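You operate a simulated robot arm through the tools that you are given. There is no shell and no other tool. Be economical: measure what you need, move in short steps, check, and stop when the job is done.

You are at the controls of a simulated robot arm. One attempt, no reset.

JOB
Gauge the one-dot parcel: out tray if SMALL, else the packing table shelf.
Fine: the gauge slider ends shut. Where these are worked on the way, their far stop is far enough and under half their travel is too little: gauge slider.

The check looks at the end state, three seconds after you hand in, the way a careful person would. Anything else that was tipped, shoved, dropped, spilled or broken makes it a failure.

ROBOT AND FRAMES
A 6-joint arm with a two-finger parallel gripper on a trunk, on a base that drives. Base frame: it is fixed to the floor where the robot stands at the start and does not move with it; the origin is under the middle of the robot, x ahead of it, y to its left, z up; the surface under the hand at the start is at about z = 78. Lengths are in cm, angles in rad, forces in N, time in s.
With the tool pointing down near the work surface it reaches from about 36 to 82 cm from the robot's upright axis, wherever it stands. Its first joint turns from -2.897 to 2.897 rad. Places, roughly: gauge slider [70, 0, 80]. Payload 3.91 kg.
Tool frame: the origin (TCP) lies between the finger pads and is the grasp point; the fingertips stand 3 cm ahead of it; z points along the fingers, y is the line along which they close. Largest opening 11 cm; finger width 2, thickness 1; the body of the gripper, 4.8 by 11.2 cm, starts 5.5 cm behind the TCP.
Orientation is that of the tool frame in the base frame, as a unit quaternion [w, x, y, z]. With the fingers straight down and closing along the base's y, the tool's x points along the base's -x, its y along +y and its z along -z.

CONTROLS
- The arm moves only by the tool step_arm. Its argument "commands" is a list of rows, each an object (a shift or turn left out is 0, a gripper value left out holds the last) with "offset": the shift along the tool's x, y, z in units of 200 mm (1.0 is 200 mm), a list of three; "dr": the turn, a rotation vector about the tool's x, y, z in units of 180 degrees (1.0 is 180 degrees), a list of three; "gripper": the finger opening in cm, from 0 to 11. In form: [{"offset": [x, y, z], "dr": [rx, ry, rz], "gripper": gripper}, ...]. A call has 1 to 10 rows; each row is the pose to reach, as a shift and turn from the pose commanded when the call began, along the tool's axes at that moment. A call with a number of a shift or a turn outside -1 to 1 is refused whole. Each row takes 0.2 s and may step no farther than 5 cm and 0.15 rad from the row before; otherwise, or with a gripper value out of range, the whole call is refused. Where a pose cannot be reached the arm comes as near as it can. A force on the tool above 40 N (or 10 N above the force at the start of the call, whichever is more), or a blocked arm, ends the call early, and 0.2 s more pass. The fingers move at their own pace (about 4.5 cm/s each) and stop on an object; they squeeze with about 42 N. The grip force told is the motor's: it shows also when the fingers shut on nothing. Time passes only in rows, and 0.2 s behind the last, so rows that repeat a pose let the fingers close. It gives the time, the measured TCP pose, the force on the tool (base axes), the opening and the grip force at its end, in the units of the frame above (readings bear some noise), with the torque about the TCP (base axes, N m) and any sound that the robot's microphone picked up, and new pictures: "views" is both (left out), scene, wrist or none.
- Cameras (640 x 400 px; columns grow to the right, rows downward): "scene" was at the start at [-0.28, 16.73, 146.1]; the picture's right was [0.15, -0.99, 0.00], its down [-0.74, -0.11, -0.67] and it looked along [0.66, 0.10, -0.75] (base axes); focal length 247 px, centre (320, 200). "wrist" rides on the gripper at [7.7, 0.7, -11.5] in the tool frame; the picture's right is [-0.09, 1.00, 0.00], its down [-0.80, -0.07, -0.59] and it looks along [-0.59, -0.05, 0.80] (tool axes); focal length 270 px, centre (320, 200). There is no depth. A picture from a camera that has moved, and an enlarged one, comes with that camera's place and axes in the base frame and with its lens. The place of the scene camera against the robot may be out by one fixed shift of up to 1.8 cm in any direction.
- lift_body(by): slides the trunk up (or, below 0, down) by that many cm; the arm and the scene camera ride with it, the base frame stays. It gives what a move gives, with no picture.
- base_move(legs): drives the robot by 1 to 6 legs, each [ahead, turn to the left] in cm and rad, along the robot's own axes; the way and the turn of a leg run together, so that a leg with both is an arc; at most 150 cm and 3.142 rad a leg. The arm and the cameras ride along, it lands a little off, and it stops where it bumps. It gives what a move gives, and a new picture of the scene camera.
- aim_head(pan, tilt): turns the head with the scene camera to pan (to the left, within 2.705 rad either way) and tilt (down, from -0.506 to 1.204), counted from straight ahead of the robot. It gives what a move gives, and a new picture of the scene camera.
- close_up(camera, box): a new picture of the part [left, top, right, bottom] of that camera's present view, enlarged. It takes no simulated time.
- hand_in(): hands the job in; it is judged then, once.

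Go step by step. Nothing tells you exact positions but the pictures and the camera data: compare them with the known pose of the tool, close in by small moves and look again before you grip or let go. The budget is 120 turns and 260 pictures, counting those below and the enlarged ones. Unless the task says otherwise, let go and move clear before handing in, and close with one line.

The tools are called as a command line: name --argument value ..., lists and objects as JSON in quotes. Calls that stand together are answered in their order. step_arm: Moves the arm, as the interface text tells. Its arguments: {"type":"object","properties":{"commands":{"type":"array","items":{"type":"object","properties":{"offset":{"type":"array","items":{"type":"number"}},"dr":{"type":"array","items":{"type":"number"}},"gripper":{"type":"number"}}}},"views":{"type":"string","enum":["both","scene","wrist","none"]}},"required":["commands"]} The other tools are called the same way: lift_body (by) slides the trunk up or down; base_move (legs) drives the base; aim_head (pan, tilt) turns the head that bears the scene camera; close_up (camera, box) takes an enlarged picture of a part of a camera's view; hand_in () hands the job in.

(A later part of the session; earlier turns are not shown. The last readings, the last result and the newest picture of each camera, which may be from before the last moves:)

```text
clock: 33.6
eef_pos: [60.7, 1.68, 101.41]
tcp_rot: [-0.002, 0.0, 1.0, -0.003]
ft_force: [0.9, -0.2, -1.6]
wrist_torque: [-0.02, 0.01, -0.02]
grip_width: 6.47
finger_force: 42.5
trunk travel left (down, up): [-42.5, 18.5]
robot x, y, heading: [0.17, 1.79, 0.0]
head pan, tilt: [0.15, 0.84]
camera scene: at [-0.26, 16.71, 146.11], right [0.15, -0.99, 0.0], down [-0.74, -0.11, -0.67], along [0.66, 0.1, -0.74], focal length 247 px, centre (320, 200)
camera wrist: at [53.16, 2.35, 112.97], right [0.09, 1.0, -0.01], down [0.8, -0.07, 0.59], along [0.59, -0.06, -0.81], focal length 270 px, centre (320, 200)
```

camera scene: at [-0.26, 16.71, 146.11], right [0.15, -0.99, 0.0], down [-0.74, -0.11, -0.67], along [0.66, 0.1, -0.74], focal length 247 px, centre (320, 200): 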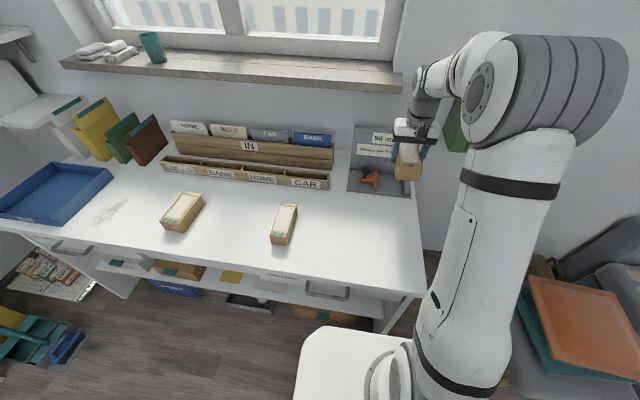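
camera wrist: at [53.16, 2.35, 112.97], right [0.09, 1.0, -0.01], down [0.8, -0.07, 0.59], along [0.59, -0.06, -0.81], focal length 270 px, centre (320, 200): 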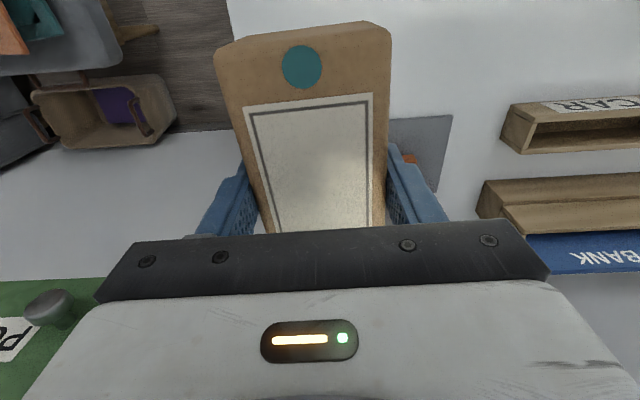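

The parcel is in front of the gauge, y 1.7. I'll move it over the gap and down to just above the jaws to check alignment.

step_arm --commands '[{"offset": [-0.2, 0.003, 0]}, {"offset": [-0.4, 0.003, 0]}, {"offset": [-0.46, 0.003, 0.1]}, {"offset": [-0.46, 0.003, 0.3]}, {"offset": [-0.46, 0.003, 0.5]}, {"offset": [-0.46, 0.003, 0.5]}]' --views "both"

close_up --camera "wrist" --box '[140, 20, 500, 245]'

close_up --camera "scene" --box '[330, 110, 458, 210]'

```text
clock: 35.0
eef_pos: [69.63, 1.38, 91.22]
tcp_rot: [-0.002, -0.001, 1.0, -0.004]
ft_force: [-0.7, 0.7, -2.3]
wrist_torque: [-0.01, 0.02, -0.01]
grip_width: 6.47
finger_force: 42.1
trunk travel left (down, up): [-42.5, 18.5]
robot x, y, heading: [-0.44, 2.21, -0.004]
head pan, tilt: [0.15, 0.84]
camera scene: at [-0.22, 16.73, 146.12], right [0.15, -0.99, 0.0], down [-0.74, -0.11, -0.67], along [0.66, 0.1, -0.74], focal length 247 px, centre (320, 200)
camera wrist: at [62.05, 2.16, 102.75], right [0.09, 1.0, -0.01], down [0.8, -0.07, 0.59], along [0.59, -0.06, -0.81], focal length 270 px, centre (320, 200)
```

scene: 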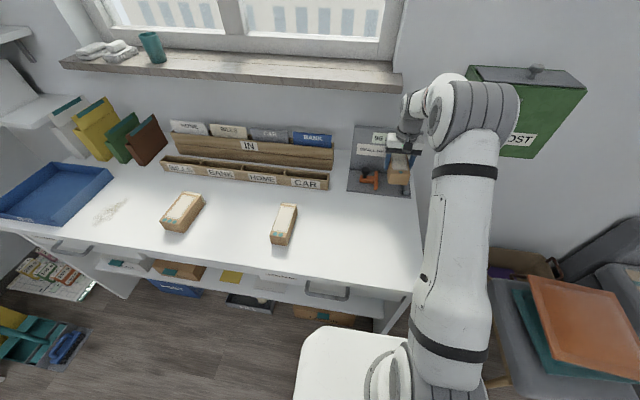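
wrist: 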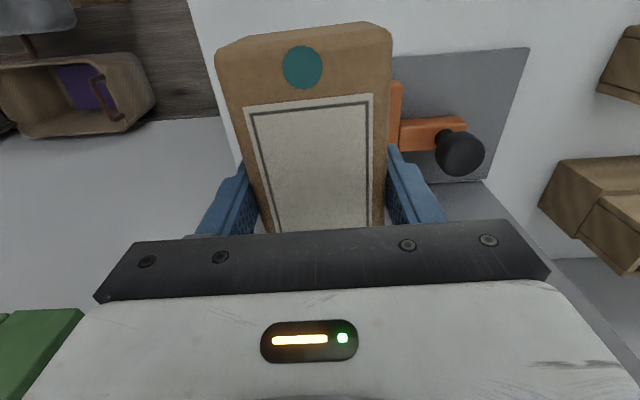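

```text
1.78 times, centred on (320, 132) of wrist
camera zoom: at [62.05, 2.16, 102.75], right [0.09, 1.0, -0.01], down [0.8, -0.07, 0.59], along [0.59, -0.06, -0.81], focal length 480 px, centre (320, 320)
```

zoom: 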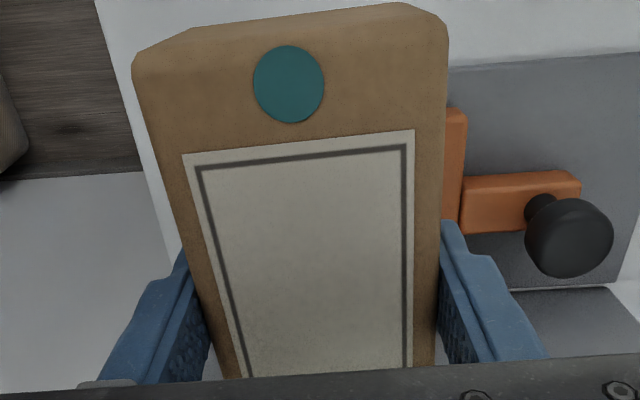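

```text
4.00 times, centred on (394, 160) of scene
camera zoom: at [-0.22, 16.73, 146.12], right [0.15, -0.99, 0.0], down [-0.74, -0.11, -0.67], along [0.66, 0.1, -0.74], focal length 988 px, centre (24, 360)
```

zoom: 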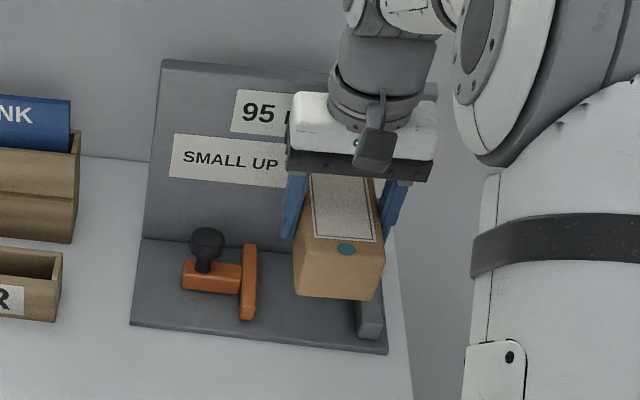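

The parcel needs to go about 0.4 cm left to be centred between the jaws. I'll shift and lower it part way, to where the fingertips are just entering the jaws.

step_arm --commands '[{"offset": [-0.01, 0.02, 0]}, {"offset": [-0.01, 0.02, 0.1]}, {"offset": [-0.01, 0.02, 0.2]}, {"offset": [-0.01, 0.02, 0.2]}]' --views "both"

close_up --camera "scene" --box '[362, 140, 426, 190]'

```text
clock: 36.0
eef_pos: [69.99, 1.93, 87.3]
tcp_rot: [-0.003, -0.001, 1.0, -0.004]
ft_force: [1.1, 0.0, -2.2]
wrist_torque: [-0.05, 0.03, 0.0]
grip_width: 6.46
finger_force: 41.6
trunk travel left (down, up): [-42.5, 18.5]
robot x, y, heading: [0.24, 1.92, 0.001]
head pan, tilt: [0.15, 0.84]
camera scene: at [-0.22, 16.73, 146.12], right [0.15, -0.99, 0.0], down [-0.74, -0.11, -0.67], along [0.66, 0.1, -0.74], focal length 247 px, centre (320, 200)
camera wrist: at [62.38, 2.66, 98.78], right [0.09, 1.0, -0.01], down [0.8, -0.07, 0.59], along [0.59, -0.06, -0.81], focal length 270 px, centre (320, 200)
```

scene: 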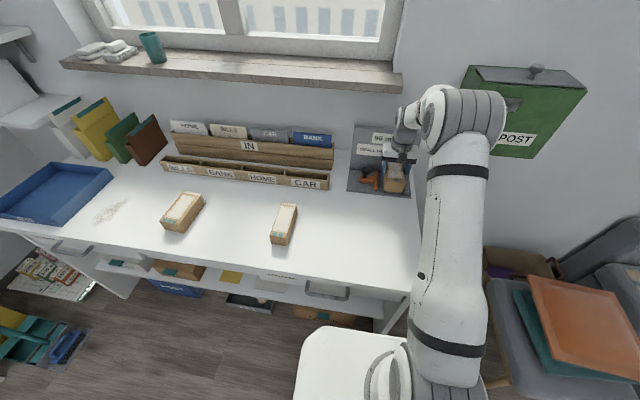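
wrist: 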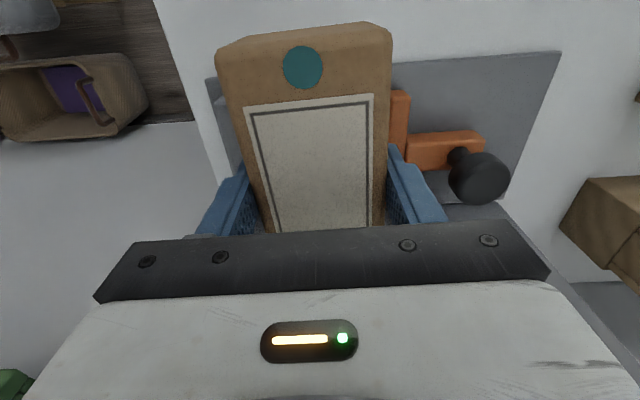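

```text
8.00 times, centred on (394, 165) of scene
camera zoom: at [-0.22, 16.73, 146.12], right [0.15, -0.99, 0.0], down [-0.74, -0.11, -0.67], along [0.66, 0.1, -0.74], focal length 1976 px, centre (-272, 480)
```

zoom: 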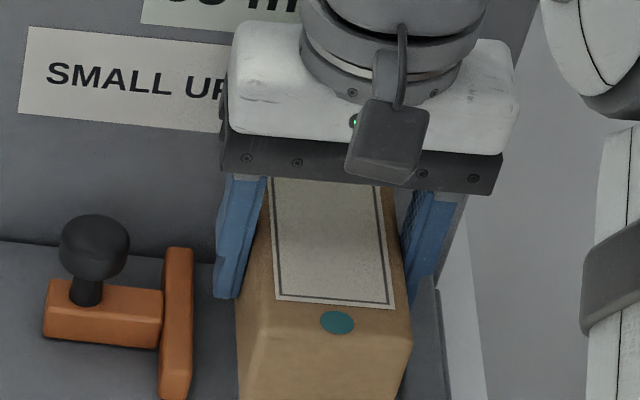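

The left finger clears the jaw by about 0.5 cm and the right one clears the anvil by about 0.6. I'll lower the parcel slowly until it touches.

step_arm --commands '[{"offset": [0, -0.003, 0.05]}, {"offset": [0, -0.003, 0.1]}, {"offset": [0, -0.003, 0.15]}, {"offset": [0, -0.003, 0.185]}, {"offset": [0, -0.003, 0.2]}, {"offset": [0, -0.003, 0.21]}]' --views "both"

close_up --camera "scene" --box '[362, 140, 426, 190]'

```text
clock: 37.4
eef_pos: [69.6, 1.84, 83.04]
tcp_rot: [-0.003, 0.0, 1.0, -0.004]
ft_force: [0.6, -0.2, -1.9]
wrist_torque: [-0.02, 0.01, 0.0]
grip_width: 6.48
finger_force: 41.8
trunk travel left (down, up): [-42.5, 18.5]
robot x, y, heading: [-0.1, 1.61, 0.004]
head pan, tilt: [0.15, 0.84]
camera scene: at [-0.23, 16.73, 146.11], right [0.15, -0.99, 0.0], down [-0.74, -0.11, -0.67], along [0.66, 0.1, -0.74], focal length 247 px, centre (320, 200)
camera wrist: at [62.13, 2.7, 94.62], right [0.09, 1.0, -0.01], down [0.8, -0.07, 0.59], along [0.59, -0.06, -0.81], focal length 270 px, centre (320, 200)
```

scene: 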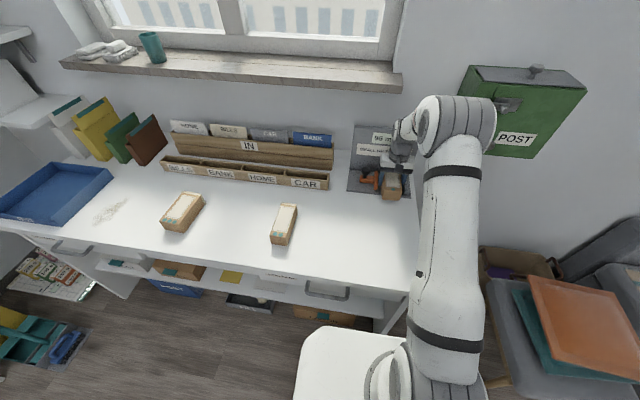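
wrist: 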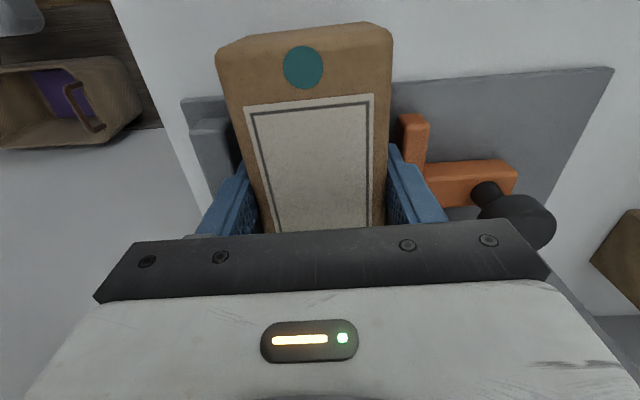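

```text
8.00 times, centred on (394, 165) of scene
camera zoom: at [-0.23, 16.73, 146.11], right [0.15, -0.99, 0.0], down [-0.74, -0.11, -0.67], along [0.66, 0.1, -0.74], focal length 1976 px, centre (-272, 480)
```

zoom: 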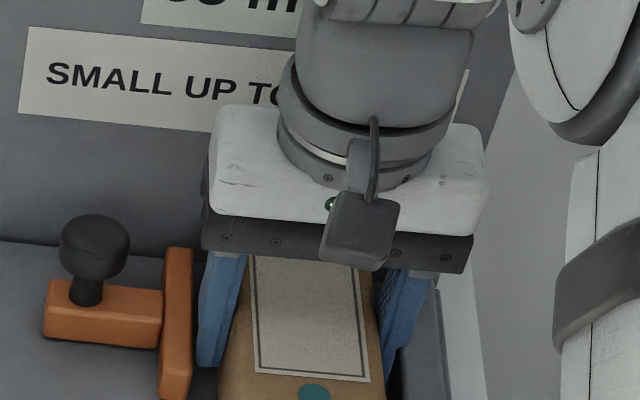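

Between the jaws, not yet touching. I'll continue down in small steps.

step_arm --commands '[{"offset": [0, 0, 0.01]}, {"offset": [0, 0, 0.02]}, {"offset": [0, 0, 0.03]}, {"offset": [0, 0, 0.03]}]' --views "none"

```text
clock: 38.4
eef_pos: [69.65, 1.85, 82.82]
tcp_rot: [0.0, 0.001, 1.0, -0.004]
ft_force: [0.2, 4.3, 22.3]
wrist_torque: [0.97, 0.71, -0.11]
grip_width: 6.51
finger_force: 42.1
trunk travel left (down, up): [-42.5, 18.5]
robot x, y, heading: [-0.28, 1.62, 0.002]
head pan, tilt: [0.15, 0.84]
```

Contact with the plate at 22 N. I'll ease off and open just slightly so as not to press the jaws, then rise.

step_arm --commands '[{"offset": [0, 0, -0.015]}, {"offset": [0, 0, -0.015], "gripper": 6.9}, {"offset": [0, 0, -0.015]}, {"offset": [0, 0, -0.015]}]' --views "wrist"

close_up --camera "scene" --box '[362, 140, 426, 190]'

```text
clock: 39.4
eef_pos: [69.7, 1.75, 82.75]
tcp_rot: [-0.003, 0.001, 1.0, -0.003]
ft_force: [-0.5, -0.8, -0.5]
wrist_torque: [0.0, 0.02, 0.02]
grip_width: 6.92
finger_force: 0.2
trunk travel left (down, up): [-42.5, 18.5]
robot x, y, heading: [-0.03, 2.22, -0.004]
head pan, tilt: [0.15, 0.84]
camera wrist: at [62.17, 2.57, 94.4], right [0.09, 1.0, -0.01], down [0.8, -0.07, 0.59], along [0.59, -0.06, -0.81], focal length 270 px, centre (320, 200)
```

wrist: 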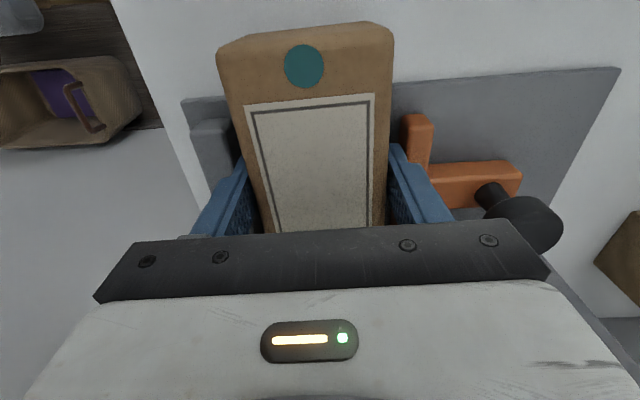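

```text
8.00 times, centred on (394, 165) of scene
camera zoom: at [-0.25, 16.72, 146.11], right [0.15, -0.99, 0.0], down [-0.74, -0.11, -0.67], along [0.66, 0.1, -0.74], focal length 1976 px, centre (-272, 480)
```

zoom: 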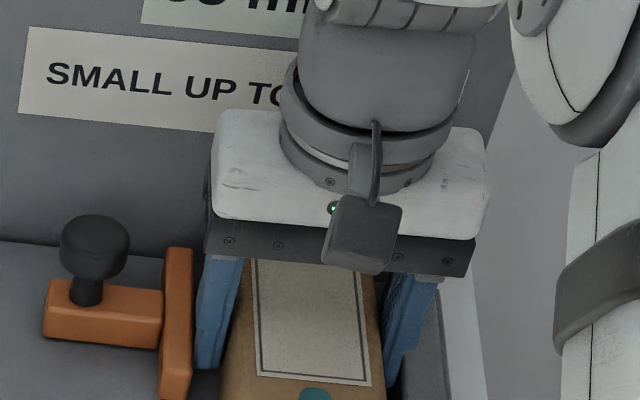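

Released cleanly. I'll rise straight up and move towards above the knob.

step_arm --commands '[{"offset": [0, 0, -0.1]}, {"offset": [0, 0, -0.3]}, {"offset": [0, 0, -0.5]}, {"offset": [0, 0.0, -0.6]}, {"offset": [-0.1, 0.2, -0.6], "gripper": 4.4}, {"offset": [-0.1, 0.4, -0.6]}, {"offset": [-0.1, 0.495, -0.6]}, {"offset": [-0.1, 0.495, -0.6]}]' --views "both"

close_up --camera "wrist" --box '[160, 40, 400, 230]'

```text
clock: 41.2
eef_pos: [72.03, 11.94, 94.53]
tcp_rot: [-0.003, 0.0, 1.0, -0.003]
ft_force: [0.0, 0.8, 0.3]
wrist_torque: [0.0, 0.0, -0.01]
grip_width: 4.41
finger_force: 0.1
trunk travel left (down, up): [-42.5, 18.5]
robot x, y, heading: [-0.29, 2.01, 0.003]
head pan, tilt: [0.15, 0.84]
camera scene: at [-0.23, 16.74, 146.11], right [0.15, -0.99, 0.0], down [-0.74, -0.11, -0.67], along [0.66, 0.1, -0.74], focal length 247 px, centre (320, 200)
camera wrist: at [64.48, 12.65, 106.14], right [0.09, 1.0, -0.01], down [0.8, -0.07, 0.59], along [0.59, -0.06, -0.81], focal length 270 px, centre (320, 200)
```

scene: 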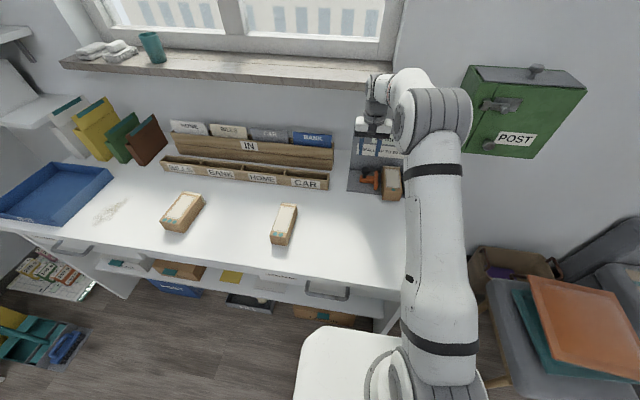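
wrist: 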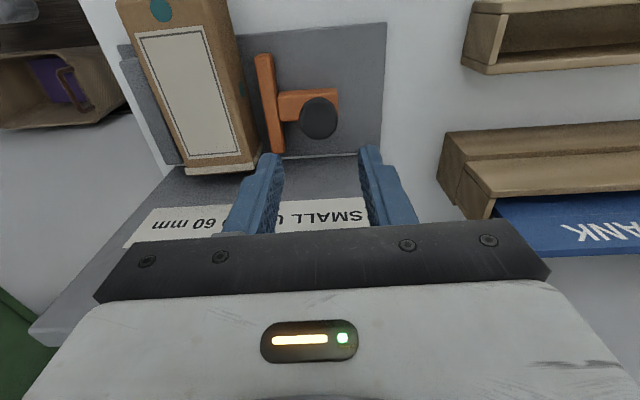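

```text
2.11 times, centred on (280, 135) of wrist
camera zoom: at [64.48, 12.65, 106.14], right [0.09, 1.0, -0.01], down [0.8, -0.07, 0.59], along [0.59, -0.06, -0.81], focal length 569 px, centre (404, 337)
```

zoom: 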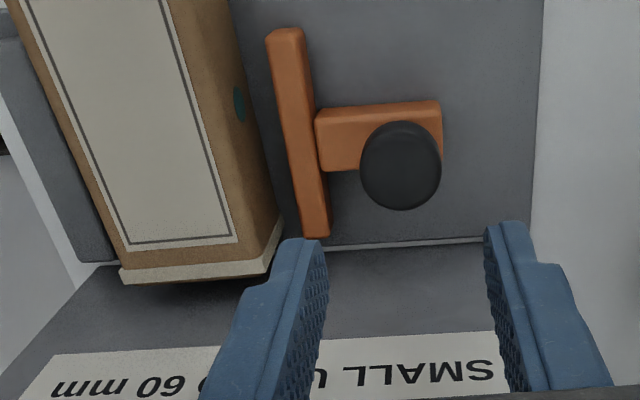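

The parcel stands between the jaws. The knob is at about (72.1, 11.65), so I descend and grip it.

step_arm --commands '[{"offset": [0, -0.013, 0.15]}, {"offset": [0, -0.013, 0.3]}, {"offset": [0, -0.013, 0.42]}, {"offset": [0, -0.013, 0.465]}, {"offset": [0, -0.013, 0.465], "gripper": 0}, {"offset": [0, -0.013, 0.465]}, {"offset": [0, -0.013, 0.465]}, {"offset": [0, -0.013, 0.465]}]' --views "wrist"

```text
clock: 43.0
eef_pos: [71.77, 11.63, 85.3]
tcp_rot: [-0.003, 0.0, 1.0, -0.004]
ft_force: [-0.2, -0.1, -2.9]
wrist_torque: [0.0, -0.22, 0.04]
grip_width: 3.09
finger_force: 44.8
trunk travel left (down, up): [-42.5, 18.5]
robot x, y, heading: [0.04, 2.07, -0.001]
head pan, tilt: [0.15, 0.84]
camera wrist: at [64.17, 12.39, 96.87], right [0.09, 1.0, -0.01], down [0.8, -0.07, 0.59], along [0.59, -0.06, -0.81], focal length 270 px, centre (320, 200)
```

wrist: 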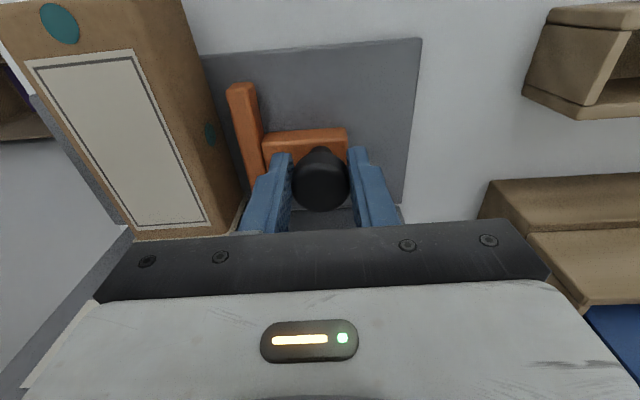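

step_arm --commands '[{"offset": [0, -0.03, 0]}, {"offset": [0, -0.06, 0]}, {"offset": [0, -0.09, 0]}, {"offset": [0, -0.11, 0]}, {"offset": [0, -0.125, 0]}, {"offset": [0, -0.14, 0]}, {"offset": [0, -0.15, 0]}, {"offset": [0, -0.16, 0]}, {"offset": [0, -0.17, 0]}]' --views "both"

close_up --camera "scene" --box '[330, 110, 458, 210]'

```text
clock: 45.0
eef_pos: [71.69, 8.65, 85.22]
tcp_rot: [-0.004, -0.002, 1.0, -0.002]
ft_force: [3.3, 9.5, -3.2]
wrist_torque: [0.66, -0.05, 0.09]
grip_width: 3.09
finger_force: 44.5
trunk travel left (down, up): [-42.5, 18.5]
robot x, y, heading: [-0.2, 1.74, 0.001]
head pan, tilt: [0.15, 0.84]
stopped in row 9: the force on the tool passed its limit at 42 N (the readings are from after the stop); the commanded pose is now the measured one
camera scene: at [-0.17, 16.83, 146.13], right [0.15, -0.99, 0.0], down [-0.74, -0.11, -0.67], along [0.66, 0.1, -0.74], focal length 247 px, centre (320, 200)
camera wrist: at [64.17, 9.36, 96.91], right [0.09, 1.0, 0.0], down [0.81, -0.07, 0.59], along [0.59, -0.05, -0.81], focal length 270 px, centre (320, 200)
```

scene: 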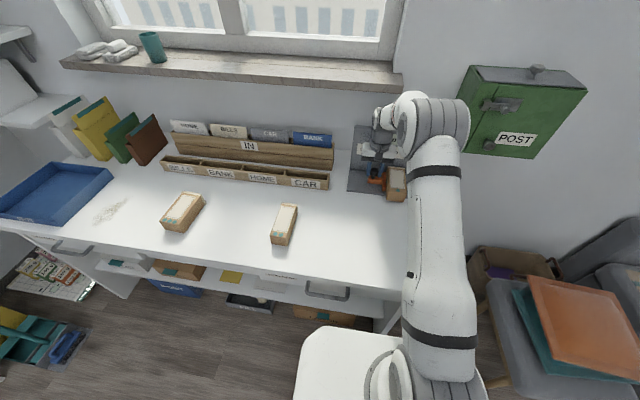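
wrist: 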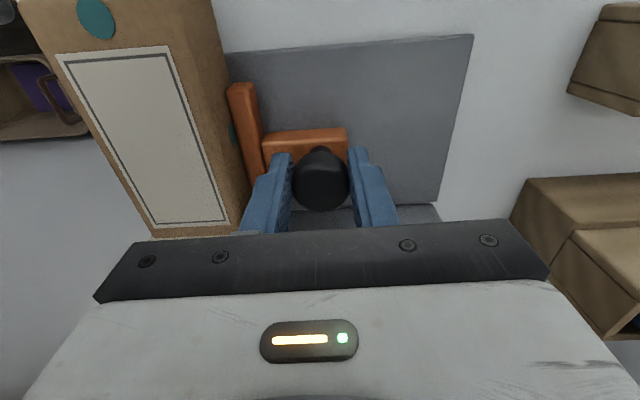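

```text
4.00 times, centred on (394, 160) of scene
camera zoom: at [-0.17, 16.83, 146.13], right [0.15, -0.99, 0.0], down [-0.74, -0.11, -0.67], along [0.66, 0.1, -0.74], focal length 988 px, centre (24, 360)
```

zoom: 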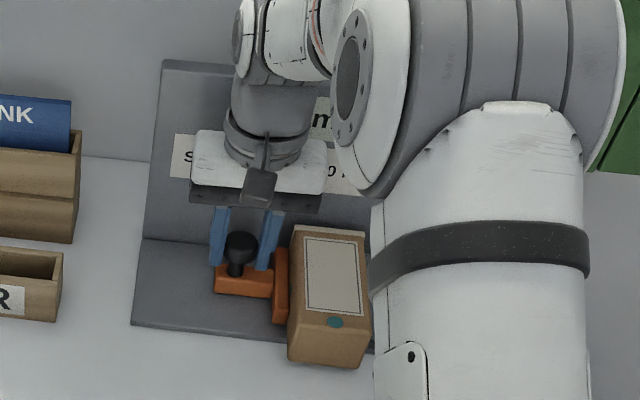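

The slider stopped after about 3 cm on the parcel. I'll let go and rise away to read the display.

step_arm --commands '[{"gripper": 4.3}, {"gripper": 4.3}, {"offset": [0, 0, -0.2]}, {"offset": [0, 0, -0.45]}, {"offset": [0, 0, -0.7]}, {"offset": [0, 0, -0.9]}, {"offset": [0.24, 0, -0.9]}, {"offset": [0.24, 0, -0.9]}]' --views "wrist"

close_up --camera "wrist" --box '[160, 40, 440, 240]'

close_up --camera "scene" --box '[330, 110, 458, 210]'

```text
clock: 46.9
eef_pos: [67.05, 8.26, 103.45]
tcp_rot: [-0.003, -0.001, 1.0, -0.002]
ft_force: [-0.4, -0.2, 0.8]
wrist_torque: [-0.03, -0.06, -0.02]
grip_width: 4.28
finger_force: 0.1
trunk travel left (down, up): [-42.5, 18.5]
robot x, y, heading: [-0.07, 1.95, 0.002]
head pan, tilt: [0.15, 0.84]
camera wrist: at [59.64, 8.94, 115.09], right [0.09, 1.0, 0.0], down [0.81, -0.07, 0.59], along [0.59, -0.05, -0.81], focal length 270 px, centre (320, 200)
```

wrist: 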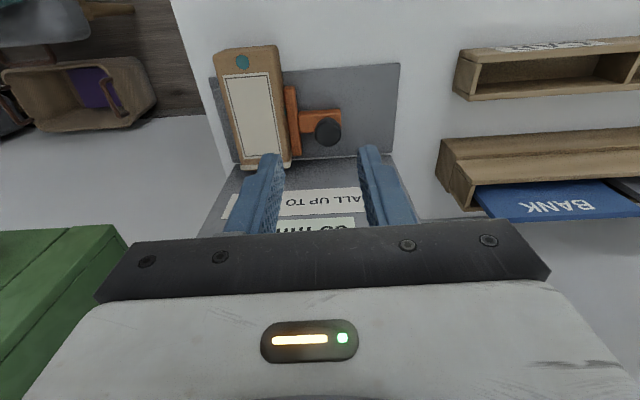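

```text
2.00 times, centred on (300, 140) of wrist
camera zoom: at [59.64, 8.94, 115.09], right [0.09, 1.0, 0.0], down [0.81, -0.07, 0.59], along [0.59, -0.05, -0.81], focal length 541 px, centre (360, 320)
```

zoom: 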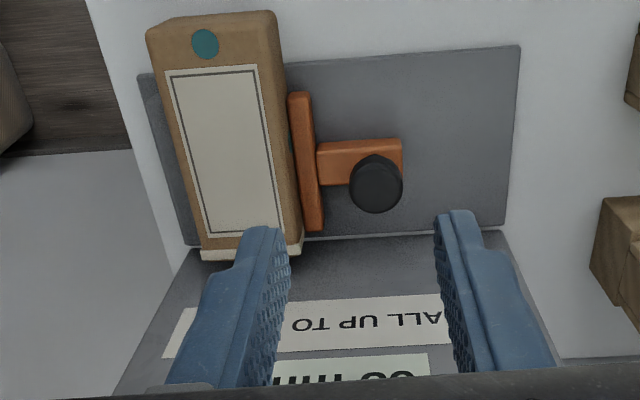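

```text
4.00 times, centred on (394, 160) of scene
camera zoom: at [-0.29, 16.72, 146.11], right [0.15, -0.99, 0.0], down [-0.74, -0.11, -0.67], along [0.66, 0.1, -0.74], focal length 988 px, centre (24, 360)
```

zoom: 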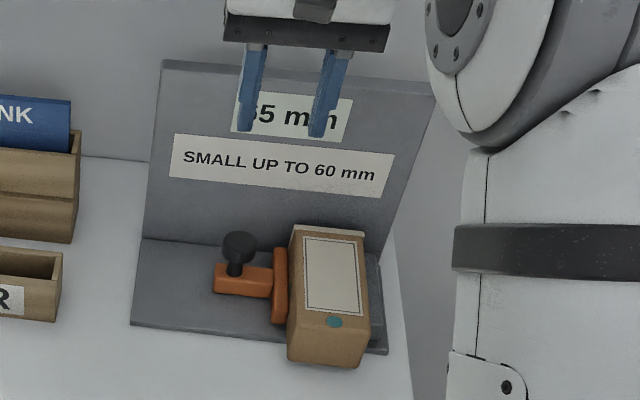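

The reading ends in "5 mm" with the first digit hidden; I'll shift the hand to read it fully.

step_arm --commands '[{"offset": [0.1, 0.2, 0]}, {"offset": [0.1, 0.4, 0]}, {"offset": [0.1, 0.4, 0]}]' --views "none"

close_up --camera "scene" --box '[362, 120, 426, 170]'

```text
clock: 47.6
eef_pos: [64.89, 16.17, 103.56]
tcp_rot: [-0.003, -0.001, 1.0, -0.003]
ft_force: [-0.2, -0.5, 1.1]
wrist_torque: [0.02, -0.01, -0.02]
grip_width: 4.3
finger_force: 0.0
trunk travel left (down, up): [-42.5, 18.5]
robot x, y, heading: [0.09, 2.15, 0.004]
head pan, tilt: [0.15, 0.84]
```

```text
8.00 times, centred on (394, 145) of scene
camera zoom: at [-0.25, 16.75, 146.11], right [0.15, -0.99, 0.0], down [-0.74, -0.11, -0.67], along [0.66, 0.1, -0.74], focal length 1976 px, centre (-272, 640)
```

zoom: 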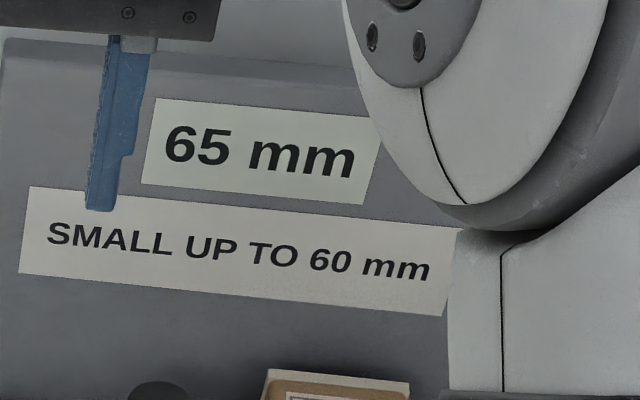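

65 mm: not small, so it goes to the packing table shelf. I'll reopen the slider: back above the knob at (71.9, 8.6), then down.

step_arm --commands '[{"offset": [-0.1, -0.2, 0]}, {"offset": [-0.3, -0.377, 0]}, {"offset": [-0.345, -0.377, 0.1]}, {"offset": [-0.345, -0.377, 0.3]}, {"offset": [-0.345, -0.377, 0.5]}, {"offset": [-0.345, -0.377, 0.5]}]' --views "wrist"

close_up --camera "wrist" --box '[160, 40, 440, 240]'

```text
refused: row 2 steps farther than a row can; nothing moved
```

```text
2.00 times, centred on (300, 140) of wrist
camera zoom: at [57.38, 17.02, 115.09], right [0.09, 1.0, -0.01], down [0.81, -0.07, 0.59], along [0.59, -0.06, -0.81], focal length 541 px, centre (360, 320)
```

zoom: 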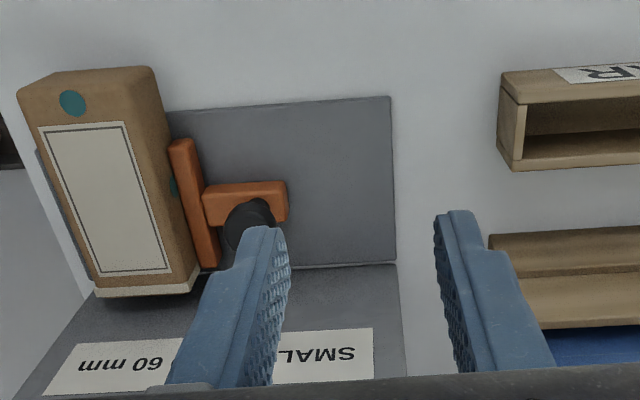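

step_arm --commands '[{"offset": [-0.1, -0.2, 0]}, {"offset": [-0.23, -0.377, 0]}, {"offset": [-0.345, -0.377, 0.1]}, {"offset": [-0.345, -0.377, 0.3]}, {"offset": [-0.345, -0.377, 0.5]}, {"offset": [-0.345, -0.377, 0.5]}]' --views "wrist"

close_up --camera "wrist" --box '[160, 40, 440, 240]'

```text
clock: 49.0
eef_pos: [71.74, 8.73, 93.5]
tcp_rot: [-0.003, 0.0, 1.0, -0.002]
ft_force: [0.7, -0.1, -0.1]
wrist_torque: [-0.01, -0.05, -0.02]
grip_width: 4.3
finger_force: 0.1
trunk travel left (down, up): [-42.5, 18.5]
robot x, y, heading: [-0.01, 1.85, 0.004]
head pan, tilt: [0.15, 0.84]
camera wrist: at [64.16, 9.4, 105.04], right [0.09, 1.0, 0.0], down [0.81, -0.07, 0.59], along [0.59, -0.05, -0.81], focal length 270 px, centre (320, 200)
```

wrist: 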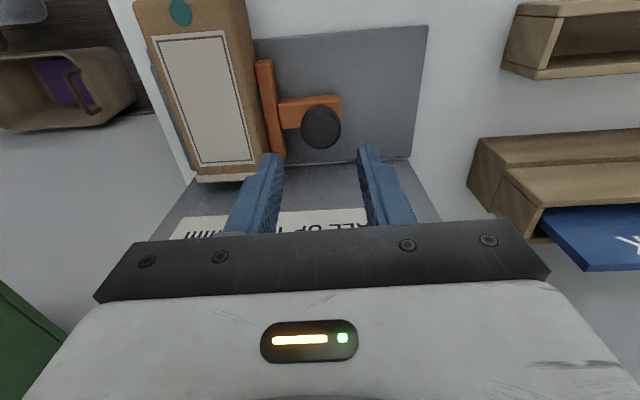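

```text
2.00 times, centred on (300, 140) of wrist
camera zoom: at [64.16, 9.4, 105.04], right [0.09, 1.0, 0.0], down [0.81, -0.07, 0.59], along [0.59, -0.05, -0.81], focal length 541 px, centre (360, 320)
```

zoom: 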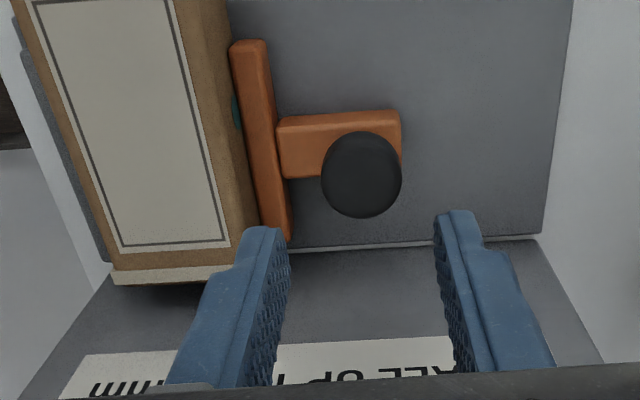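

step_arm --commands '[{"offset": [0, 0, 0.15]}, {"offset": [0, 0, 0.3]}, {"offset": [0, 0, 0.413]}, {"offset": [0, 0, 0.413]}, {"offset": [0, 0, 0.413], "gripper": 0}, {"offset": [0, 0, 0.413]}, {"offset": [0, 0, 0.413]}, {"offset": [0, 0, 0.413]}]' --views "none"

step_arm --commands '[{"offset": [0, 0.03, 0]}, {"offset": [0, 0.06, 0]}, {"offset": [0, 0.09, 0]}, {"offset": [0, 0.12, 0]}, {"offset": [0, 0.14, 0]}, {"offset": [0, 0.155, 0]}, {"offset": [0, 0.17, 0]}]' --views "wrist"

```text
clock: 50.9
eef_pos: [71.51, 8.92, 85.26]
tcp_rot: [-0.003, -0.001, 1.0, -0.002]
ft_force: [-1.7, 0.7, -1.6]
wrist_torque: [0.03, -0.05, 0.02]
grip_width: 3.1
finger_force: 44.7
trunk travel left (down, up): [-42.5, 18.5]
robot x, y, heading: [-0.2, 2.22, -0.002]
head pan, tilt: [0.15, 0.84]
```

```text
clock: 52.5
eef_pos: [71.66, 11.63, 85.33]
tcp_rot: [-0.002, 0.001, 1.0, -0.002]
ft_force: [-0.3, -39.7, 8.9]
wrist_torque: [-1.0, -0.6, -0.16]
grip_width: 3.08
finger_force: 45.3
trunk travel left (down, up): [-42.5, 18.5]
robot x, y, heading: [0.35, 2.05, 0.001]
head pan, tilt: [0.15, 0.84]
camera wrist: at [64.12, 12.5, 96.87], right [0.09, 1.0, -0.01], down [0.8, -0.07, 0.59], along [0.59, -0.06, -0.81], focal length 270 px, centre (320, 200)
```

wrist: 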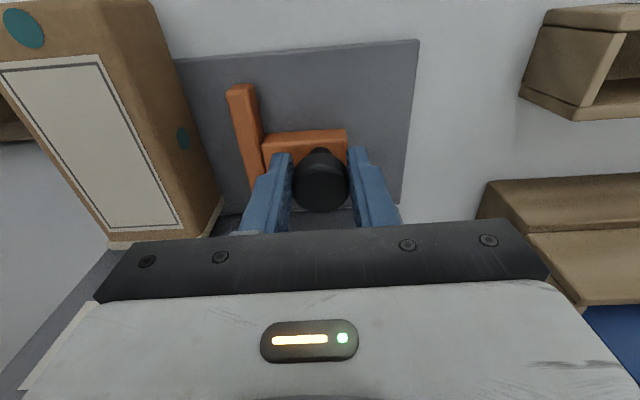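

The slider is open again and the parcel sits against the anvil. I'll release, rise, retract, then look at the shelf under the desk.

step_arm --commands '[{"gripper": 4.3}, {"gripper": 4.3}, {"offset": [0, 0, -0.2]}, {"offset": [0, 0, -0.45]}, {"offset": [0, 0, -0.7]}, {"offset": [0, 0, -0.9]}]' --views "none"

aim_head --pan 0.3 --tilt 1.15

close_up --camera "scene" --box '[100, 60, 420, 260]'

```text
clock: 53.9
eef_pos: [71.54, 12.45, 103.29]
tcp_rot: [-0.004, -0.001, 1.0, -0.002]
ft_force: [0.0, 0.1, -0.5]
wrist_torque: [-0.02, -0.01, -0.03]
grip_width: 4.3
finger_force: 0.2
trunk travel left (down, up): [-42.5, 18.5]
robot x, y, heading: [-0.05, 2.01, 0.001]
head pan, tilt: [0.15, 0.84]
```

```text
clock: 54.7
eef_pos: [71.42, 12.46, 103.21]
tcp_rot: [-0.003, -0.001, 1.0, -0.001]
ft_force: [0.0, -0.2, -0.3]
wrist_torque: [0.0, -0.02, 0.03]
grip_width: 4.3
finger_force: 0.1
trunk travel left (down, up): [-42.5, 18.5]
robot x, y, heading: [-0.29, 1.34, 0.003]
head pan, tilt: [0.3, 1.15]
camera scene: at [-2.35, 17.31, 143.95], right [0.3, -0.95, 0.0], down [-0.87, -0.27, -0.41], along [0.39, 0.12, -0.91], focal length 247 px, centre (320, 200)
```

scene: 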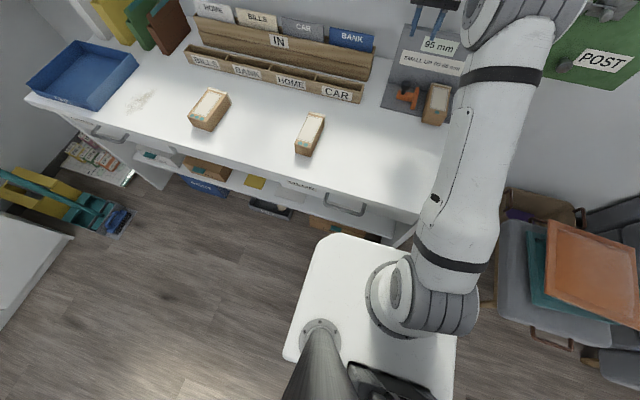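

```text
2.00 times, centred on (260, 160) of scene
camera zoom: at [-2.35, 17.31, 143.95], right [0.3, -0.95, 0.0], down [-0.87, -0.27, -0.41], along [0.39, 0.12, -0.91], focal length 494 px, centre (440, 280)
```

zoom: 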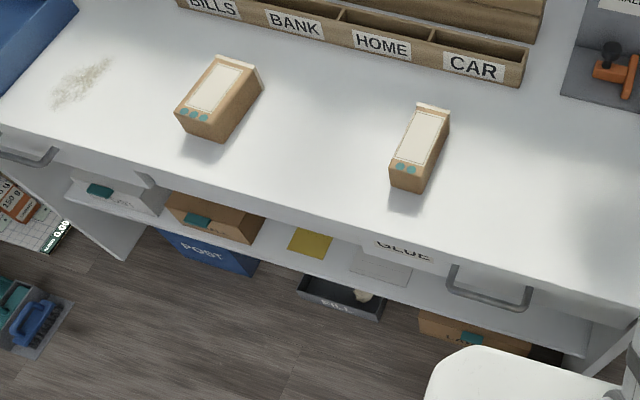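

I need a view of the shelf from lower and further back, so I'll retract the arm and back off 65 cm, watching the clearance.

step_arm --commands '[{"offset": [0.24, 0, 0]}, {"offset": [0.48, 0, 0]}, {"offset": [0.72, 0, 0]}, {"offset": [0.96, 0, 0]}, {"offset": [1.0, 0.2, 0]}, {"offset": [1.0, 0.4, 0]}]' --views "none"

aim_head --pan 0.0 --tilt 0.75

base_move --legs '[[-65, 0]]'

```text
clock: 56.1
eef_pos: [51.8, 20.38, 103.37]
tcp_rot: [-0.005, -0.001, 1.0, -0.003]
ft_force: [-0.9, 0.2, -0.4]
wrist_torque: [0.0, 0.0, -0.01]
grip_width: 4.3
finger_force: 0.0
trunk travel left (down, up): [-42.5, 18.5]
robot x, y, heading: [-0.14, 1.93, -0.002]
head pan, tilt: [0.3, 1.15]
```

```text
clock: 56.9
eef_pos: [51.77, 20.26, 103.23]
tcp_rot: [-0.004, -0.001, 1.0, -0.002]
ft_force: [0.6, 0.7, -0.2]
wrist_torque: [-0.01, -0.02, -0.01]
grip_width: 4.29
finger_force: 0.0
trunk travel left (down, up): [-42.5, 18.5]
robot x, y, heading: [-0.06, 1.96, 0.004]
head pan, tilt: [0.0, 0.75]
camera scene: at [0.22, 15.56, 146.83], right [0.0, -1.0, 0.0], down [-0.68, 0.0, -0.73], along [0.73, 0.0, -0.68], focal length 247 px, centre (320, 200)
```

scene: 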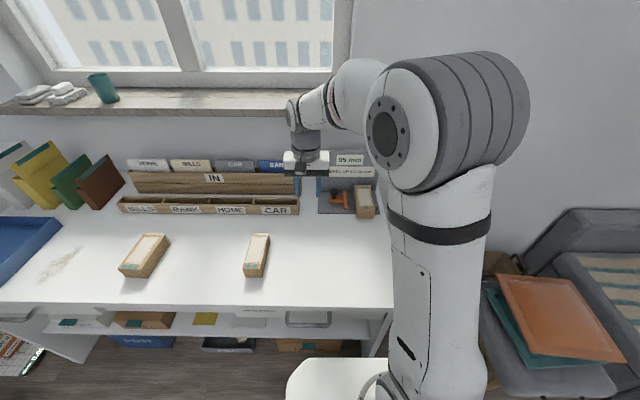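

```text
clock: 60.6
eef_pos: [-13.73, 20.31, 103.37]
tcp_rot: [-0.003, -0.005, 1.0, -0.002]
ft_force: [-0.3, -0.1, 0.5]
wrist_torque: [0.0, -0.02, -0.03]
grip_width: 4.29
finger_force: 0.1
trunk travel left (down, up): [-42.5, 18.5]
robot x, y, heading: [-65.37, 1.68, 0.008]
head pan, tilt: [0.0, 0.75]
camera scene: at [-65.42, 15.2, 146.84], right [0.01, -1.0, 0.0], down [-0.68, -0.01, -0.73], along [0.73, 0.01, -0.68], focal length 247 px, centre (320, 200)
```

scene: 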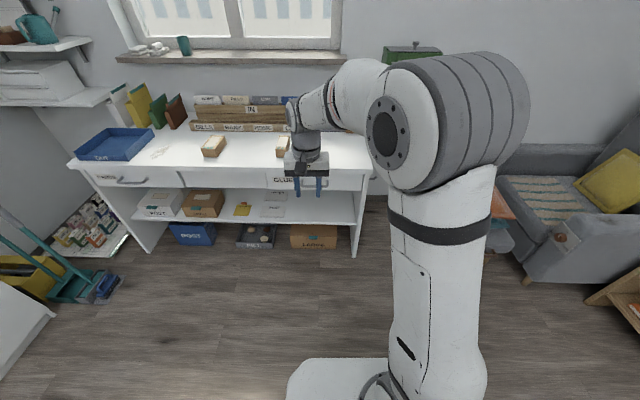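

close_up --camera "scene" --box '[60, 110, 400, 270]'

lift_body --by -38

aim_head --pan 0.12 --tilt 0.5

close_up --camera "scene" --box '[60, 110, 400, 320]'

```text
1.88 times, centred on (230, 190) of scene
camera zoom: at [-65.42, 15.2, 146.84], right [0.01, -1.0, 0.0], down [-0.68, -0.01, -0.73], along [0.73, 0.01, -0.68], focal length 465 px, centre (489, 219)
```

zoom: 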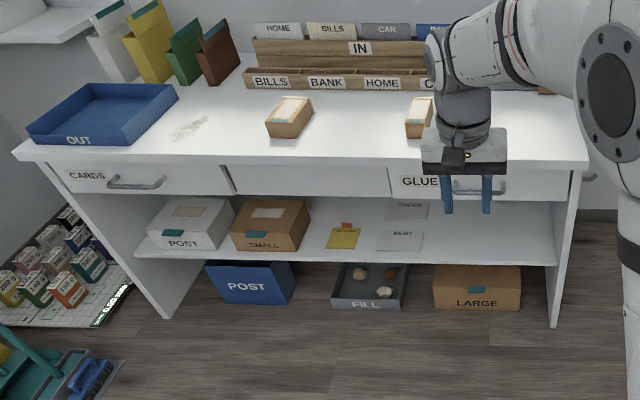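

```text
clock: 64.2
eef_pos: [-13.63, 20.48, 65.21]
tcp_rot: [-0.004, -0.004, 1.0, -0.002]
ft_force: [-0.6, -0.5, -0.6]
wrist_torque: [-0.01, 0.0, 0.03]
grip_width: 4.29
finger_force: 0.0
trunk travel left (down, up): [-4.5, 56.5]
robot x, y, heading: [-65.64, 1.58, 0.01]
head pan, tilt: [0.0, 0.75]
```

```text
clock: 65.0
eef_pos: [-13.83, 20.36, 65.36]
tcp_rot: [-0.004, -0.006, 1.0, -0.002]
ft_force: [-0.3, 0.2, -0.3]
wrist_torque: [-0.05, 0.01, -0.02]
grip_width: 4.31
finger_force: 0.0
trunk travel left (down, up): [-4.5, 56.5]
robot x, y, heading: [-65.34, 1.85, 0.006]
head pan, tilt: [0.12, 0.499]
camera scene: at [-64.67, 16.31, 111.02], right [0.13, -0.99, 0.0], down [-0.48, -0.06, -0.88], along [0.87, 0.12, -0.48], focal length 247 px, centre (320, 200)
```

scene: 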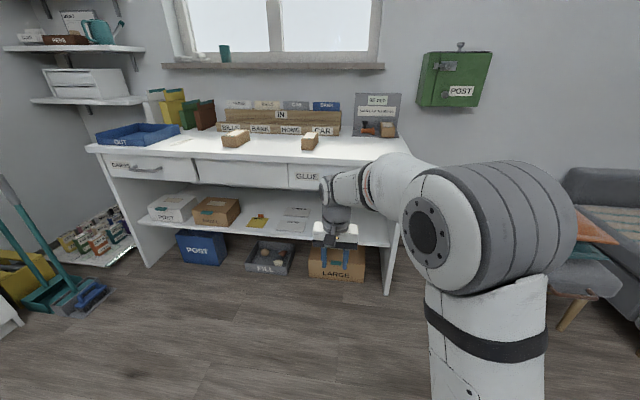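

```text
1.88 times, centred on (230, 215) of scene
camera zoom: at [-64.67, 16.31, 111.02], right [0.13, -0.99, 0.0], down [-0.48, -0.06, -0.88], along [0.87, 0.12, -0.48], focal length 465 px, centre (489, 172)
```

zoom: 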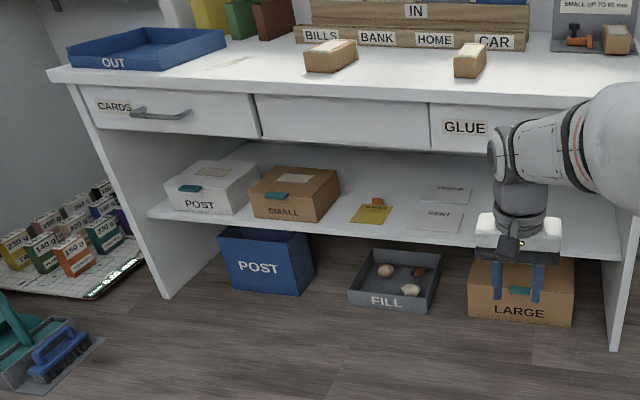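

The packing table's shelf is clear to see: height about 34, recessed slightly, free area on its right part (y 2–37). My plan is to bring the parcel to the table front, shut the gauge, then regrip it tilted and place it on the shelf. First I raise the trunk and return.

lift_body --by 38

base_move --legs '[[65.2, -0.006]]'

aim_head --pan 0.15 --tilt 0.84

```text
clock: 68.7
eef_pos: [-13.76, 20.37, 103.26]
tcp_rot: [-0.004, -0.005, 1.0, -0.001]
ft_force: [-0.3, 0.4, 1.0]
wrist_torque: [-0.02, 0.01, -0.02]
grip_width: 4.31
finger_force: 0.1
trunk travel left (down, up): [-42.5, 18.5]
robot x, y, heading: [-65.18, 1.34, 0.01]
head pan, tilt: [0.12, 0.499]
```

```text
clock: 72.2
eef_pos: [50.83, 20.03, 103.19]
tcp_rot: [-0.003, 0.0, 1.0, -0.002]
ft_force: [-1.0, 0.0, 0.0]
wrist_torque: [-0.01, 0.02, -0.04]
grip_width: 4.32
finger_force: 0.0
trunk travel left (down, up): [-42.5, 18.5]
robot x, y, heading: [-1.15, 1.89, -0.002]
head pan, tilt: [0.12, 0.499]
camera scene: at [-0.04, 16.69, 149.03], right [0.12, -0.99, 0.0], down [-0.48, -0.06, -0.88], along [0.87, 0.1, -0.48], focal length 247 px, centre (320, 200)
```

scene: 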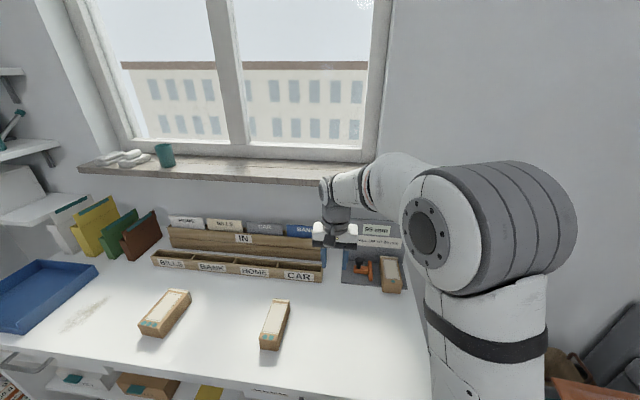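

```text
clock: 73.1
eef_pos: [50.88, 20.11, 103.29]
tcp_rot: [-0.004, 0.001, 1.0, -0.002]
ft_force: [-0.3, -0.7, 0.0]
wrist_torque: [-0.01, -0.02, 0.02]
grip_width: 4.31
finger_force: 0.0
trunk travel left (down, up): [-42.5, 18.5]
robot x, y, heading: [-1.5, 2.24, -0.001]
head pan, tilt: [0.15, 0.84]
camera scene: at [-1.3, 16.78, 146.12], right [0.15, -0.99, 0.0], down [-0.74, -0.11, -0.67], along [0.66, 0.1, -0.74], focal length 247 px, centre (320, 200)
```

scene: 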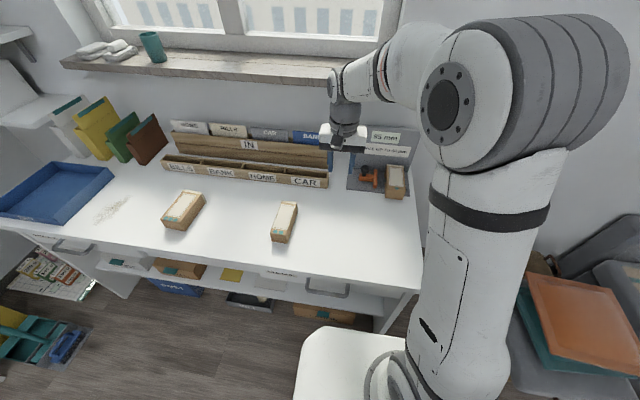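

Back in place. I'll move over towards the near end of the parcel in the gauge to look.

step_arm --commands '[{"offset": [-0.07, -0.22, 0.0], "gripper": 10}, {"offset": [-0.14, -0.44, 0]}, {"offset": [-0.21, -0.66, 0]}, {"offset": [-0.28, -0.86, 0]}, {"offset": [-0.36, -0.98, 0.0]}, {"offset": [-0.36, -0.98, 0.2]}, {"offset": [-0.36, -0.98, 0.2]}]' --views "wrist"

close_up --camera "wrist" --box '[180, 40, 460, 240]'

```text
clock: 74.7
eef_pos: [58.22, 0.48, 99.28]
tcp_rot: [-0.002, 0.0, 1.0, -0.002]
ft_force: [-0.4, 1.3, 1.2]
wrist_torque: [0.01, -0.01, 0.03]
grip_width: 10.02
finger_force: 0.1
trunk travel left (down, up): [-42.5, 18.5]
robot x, y, heading: [-1.12, 2.01, -0.009]
head pan, tilt: [0.15, 0.84]
camera wrist: at [50.66, 1.18, 110.8], right [0.09, 1.0, -0.01], down [0.81, -0.07, 0.59], along [0.59, -0.06, -0.81], focal length 270 px, centre (320, 200)
```

wrist: 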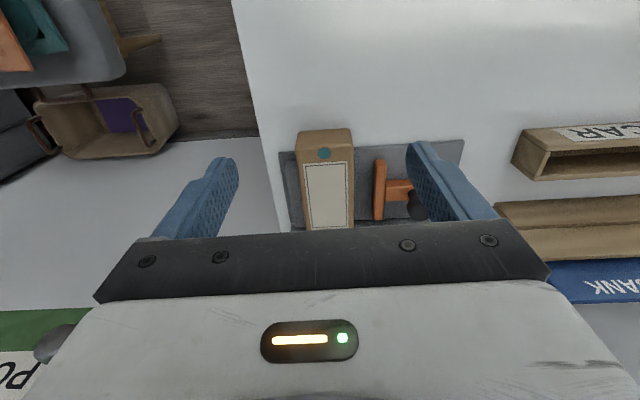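

```text
2.00 times, centred on (320, 140) of wrist
camera zoom: at [50.66, 1.18, 110.8], right [0.09, 1.0, -0.01], down [0.81, -0.07, 0.59], along [0.59, -0.06, -0.81], focal length 541 px, centre (320, 320)
```

zoom: 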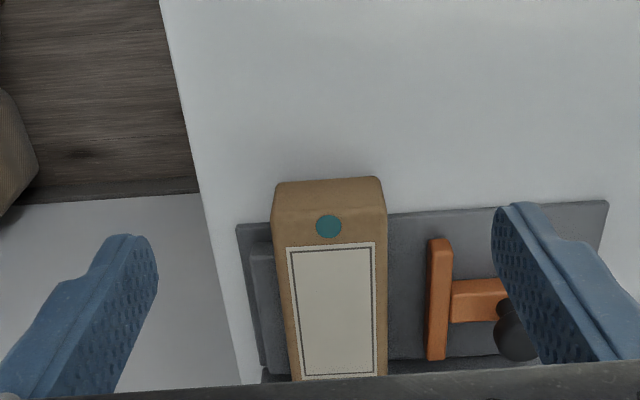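

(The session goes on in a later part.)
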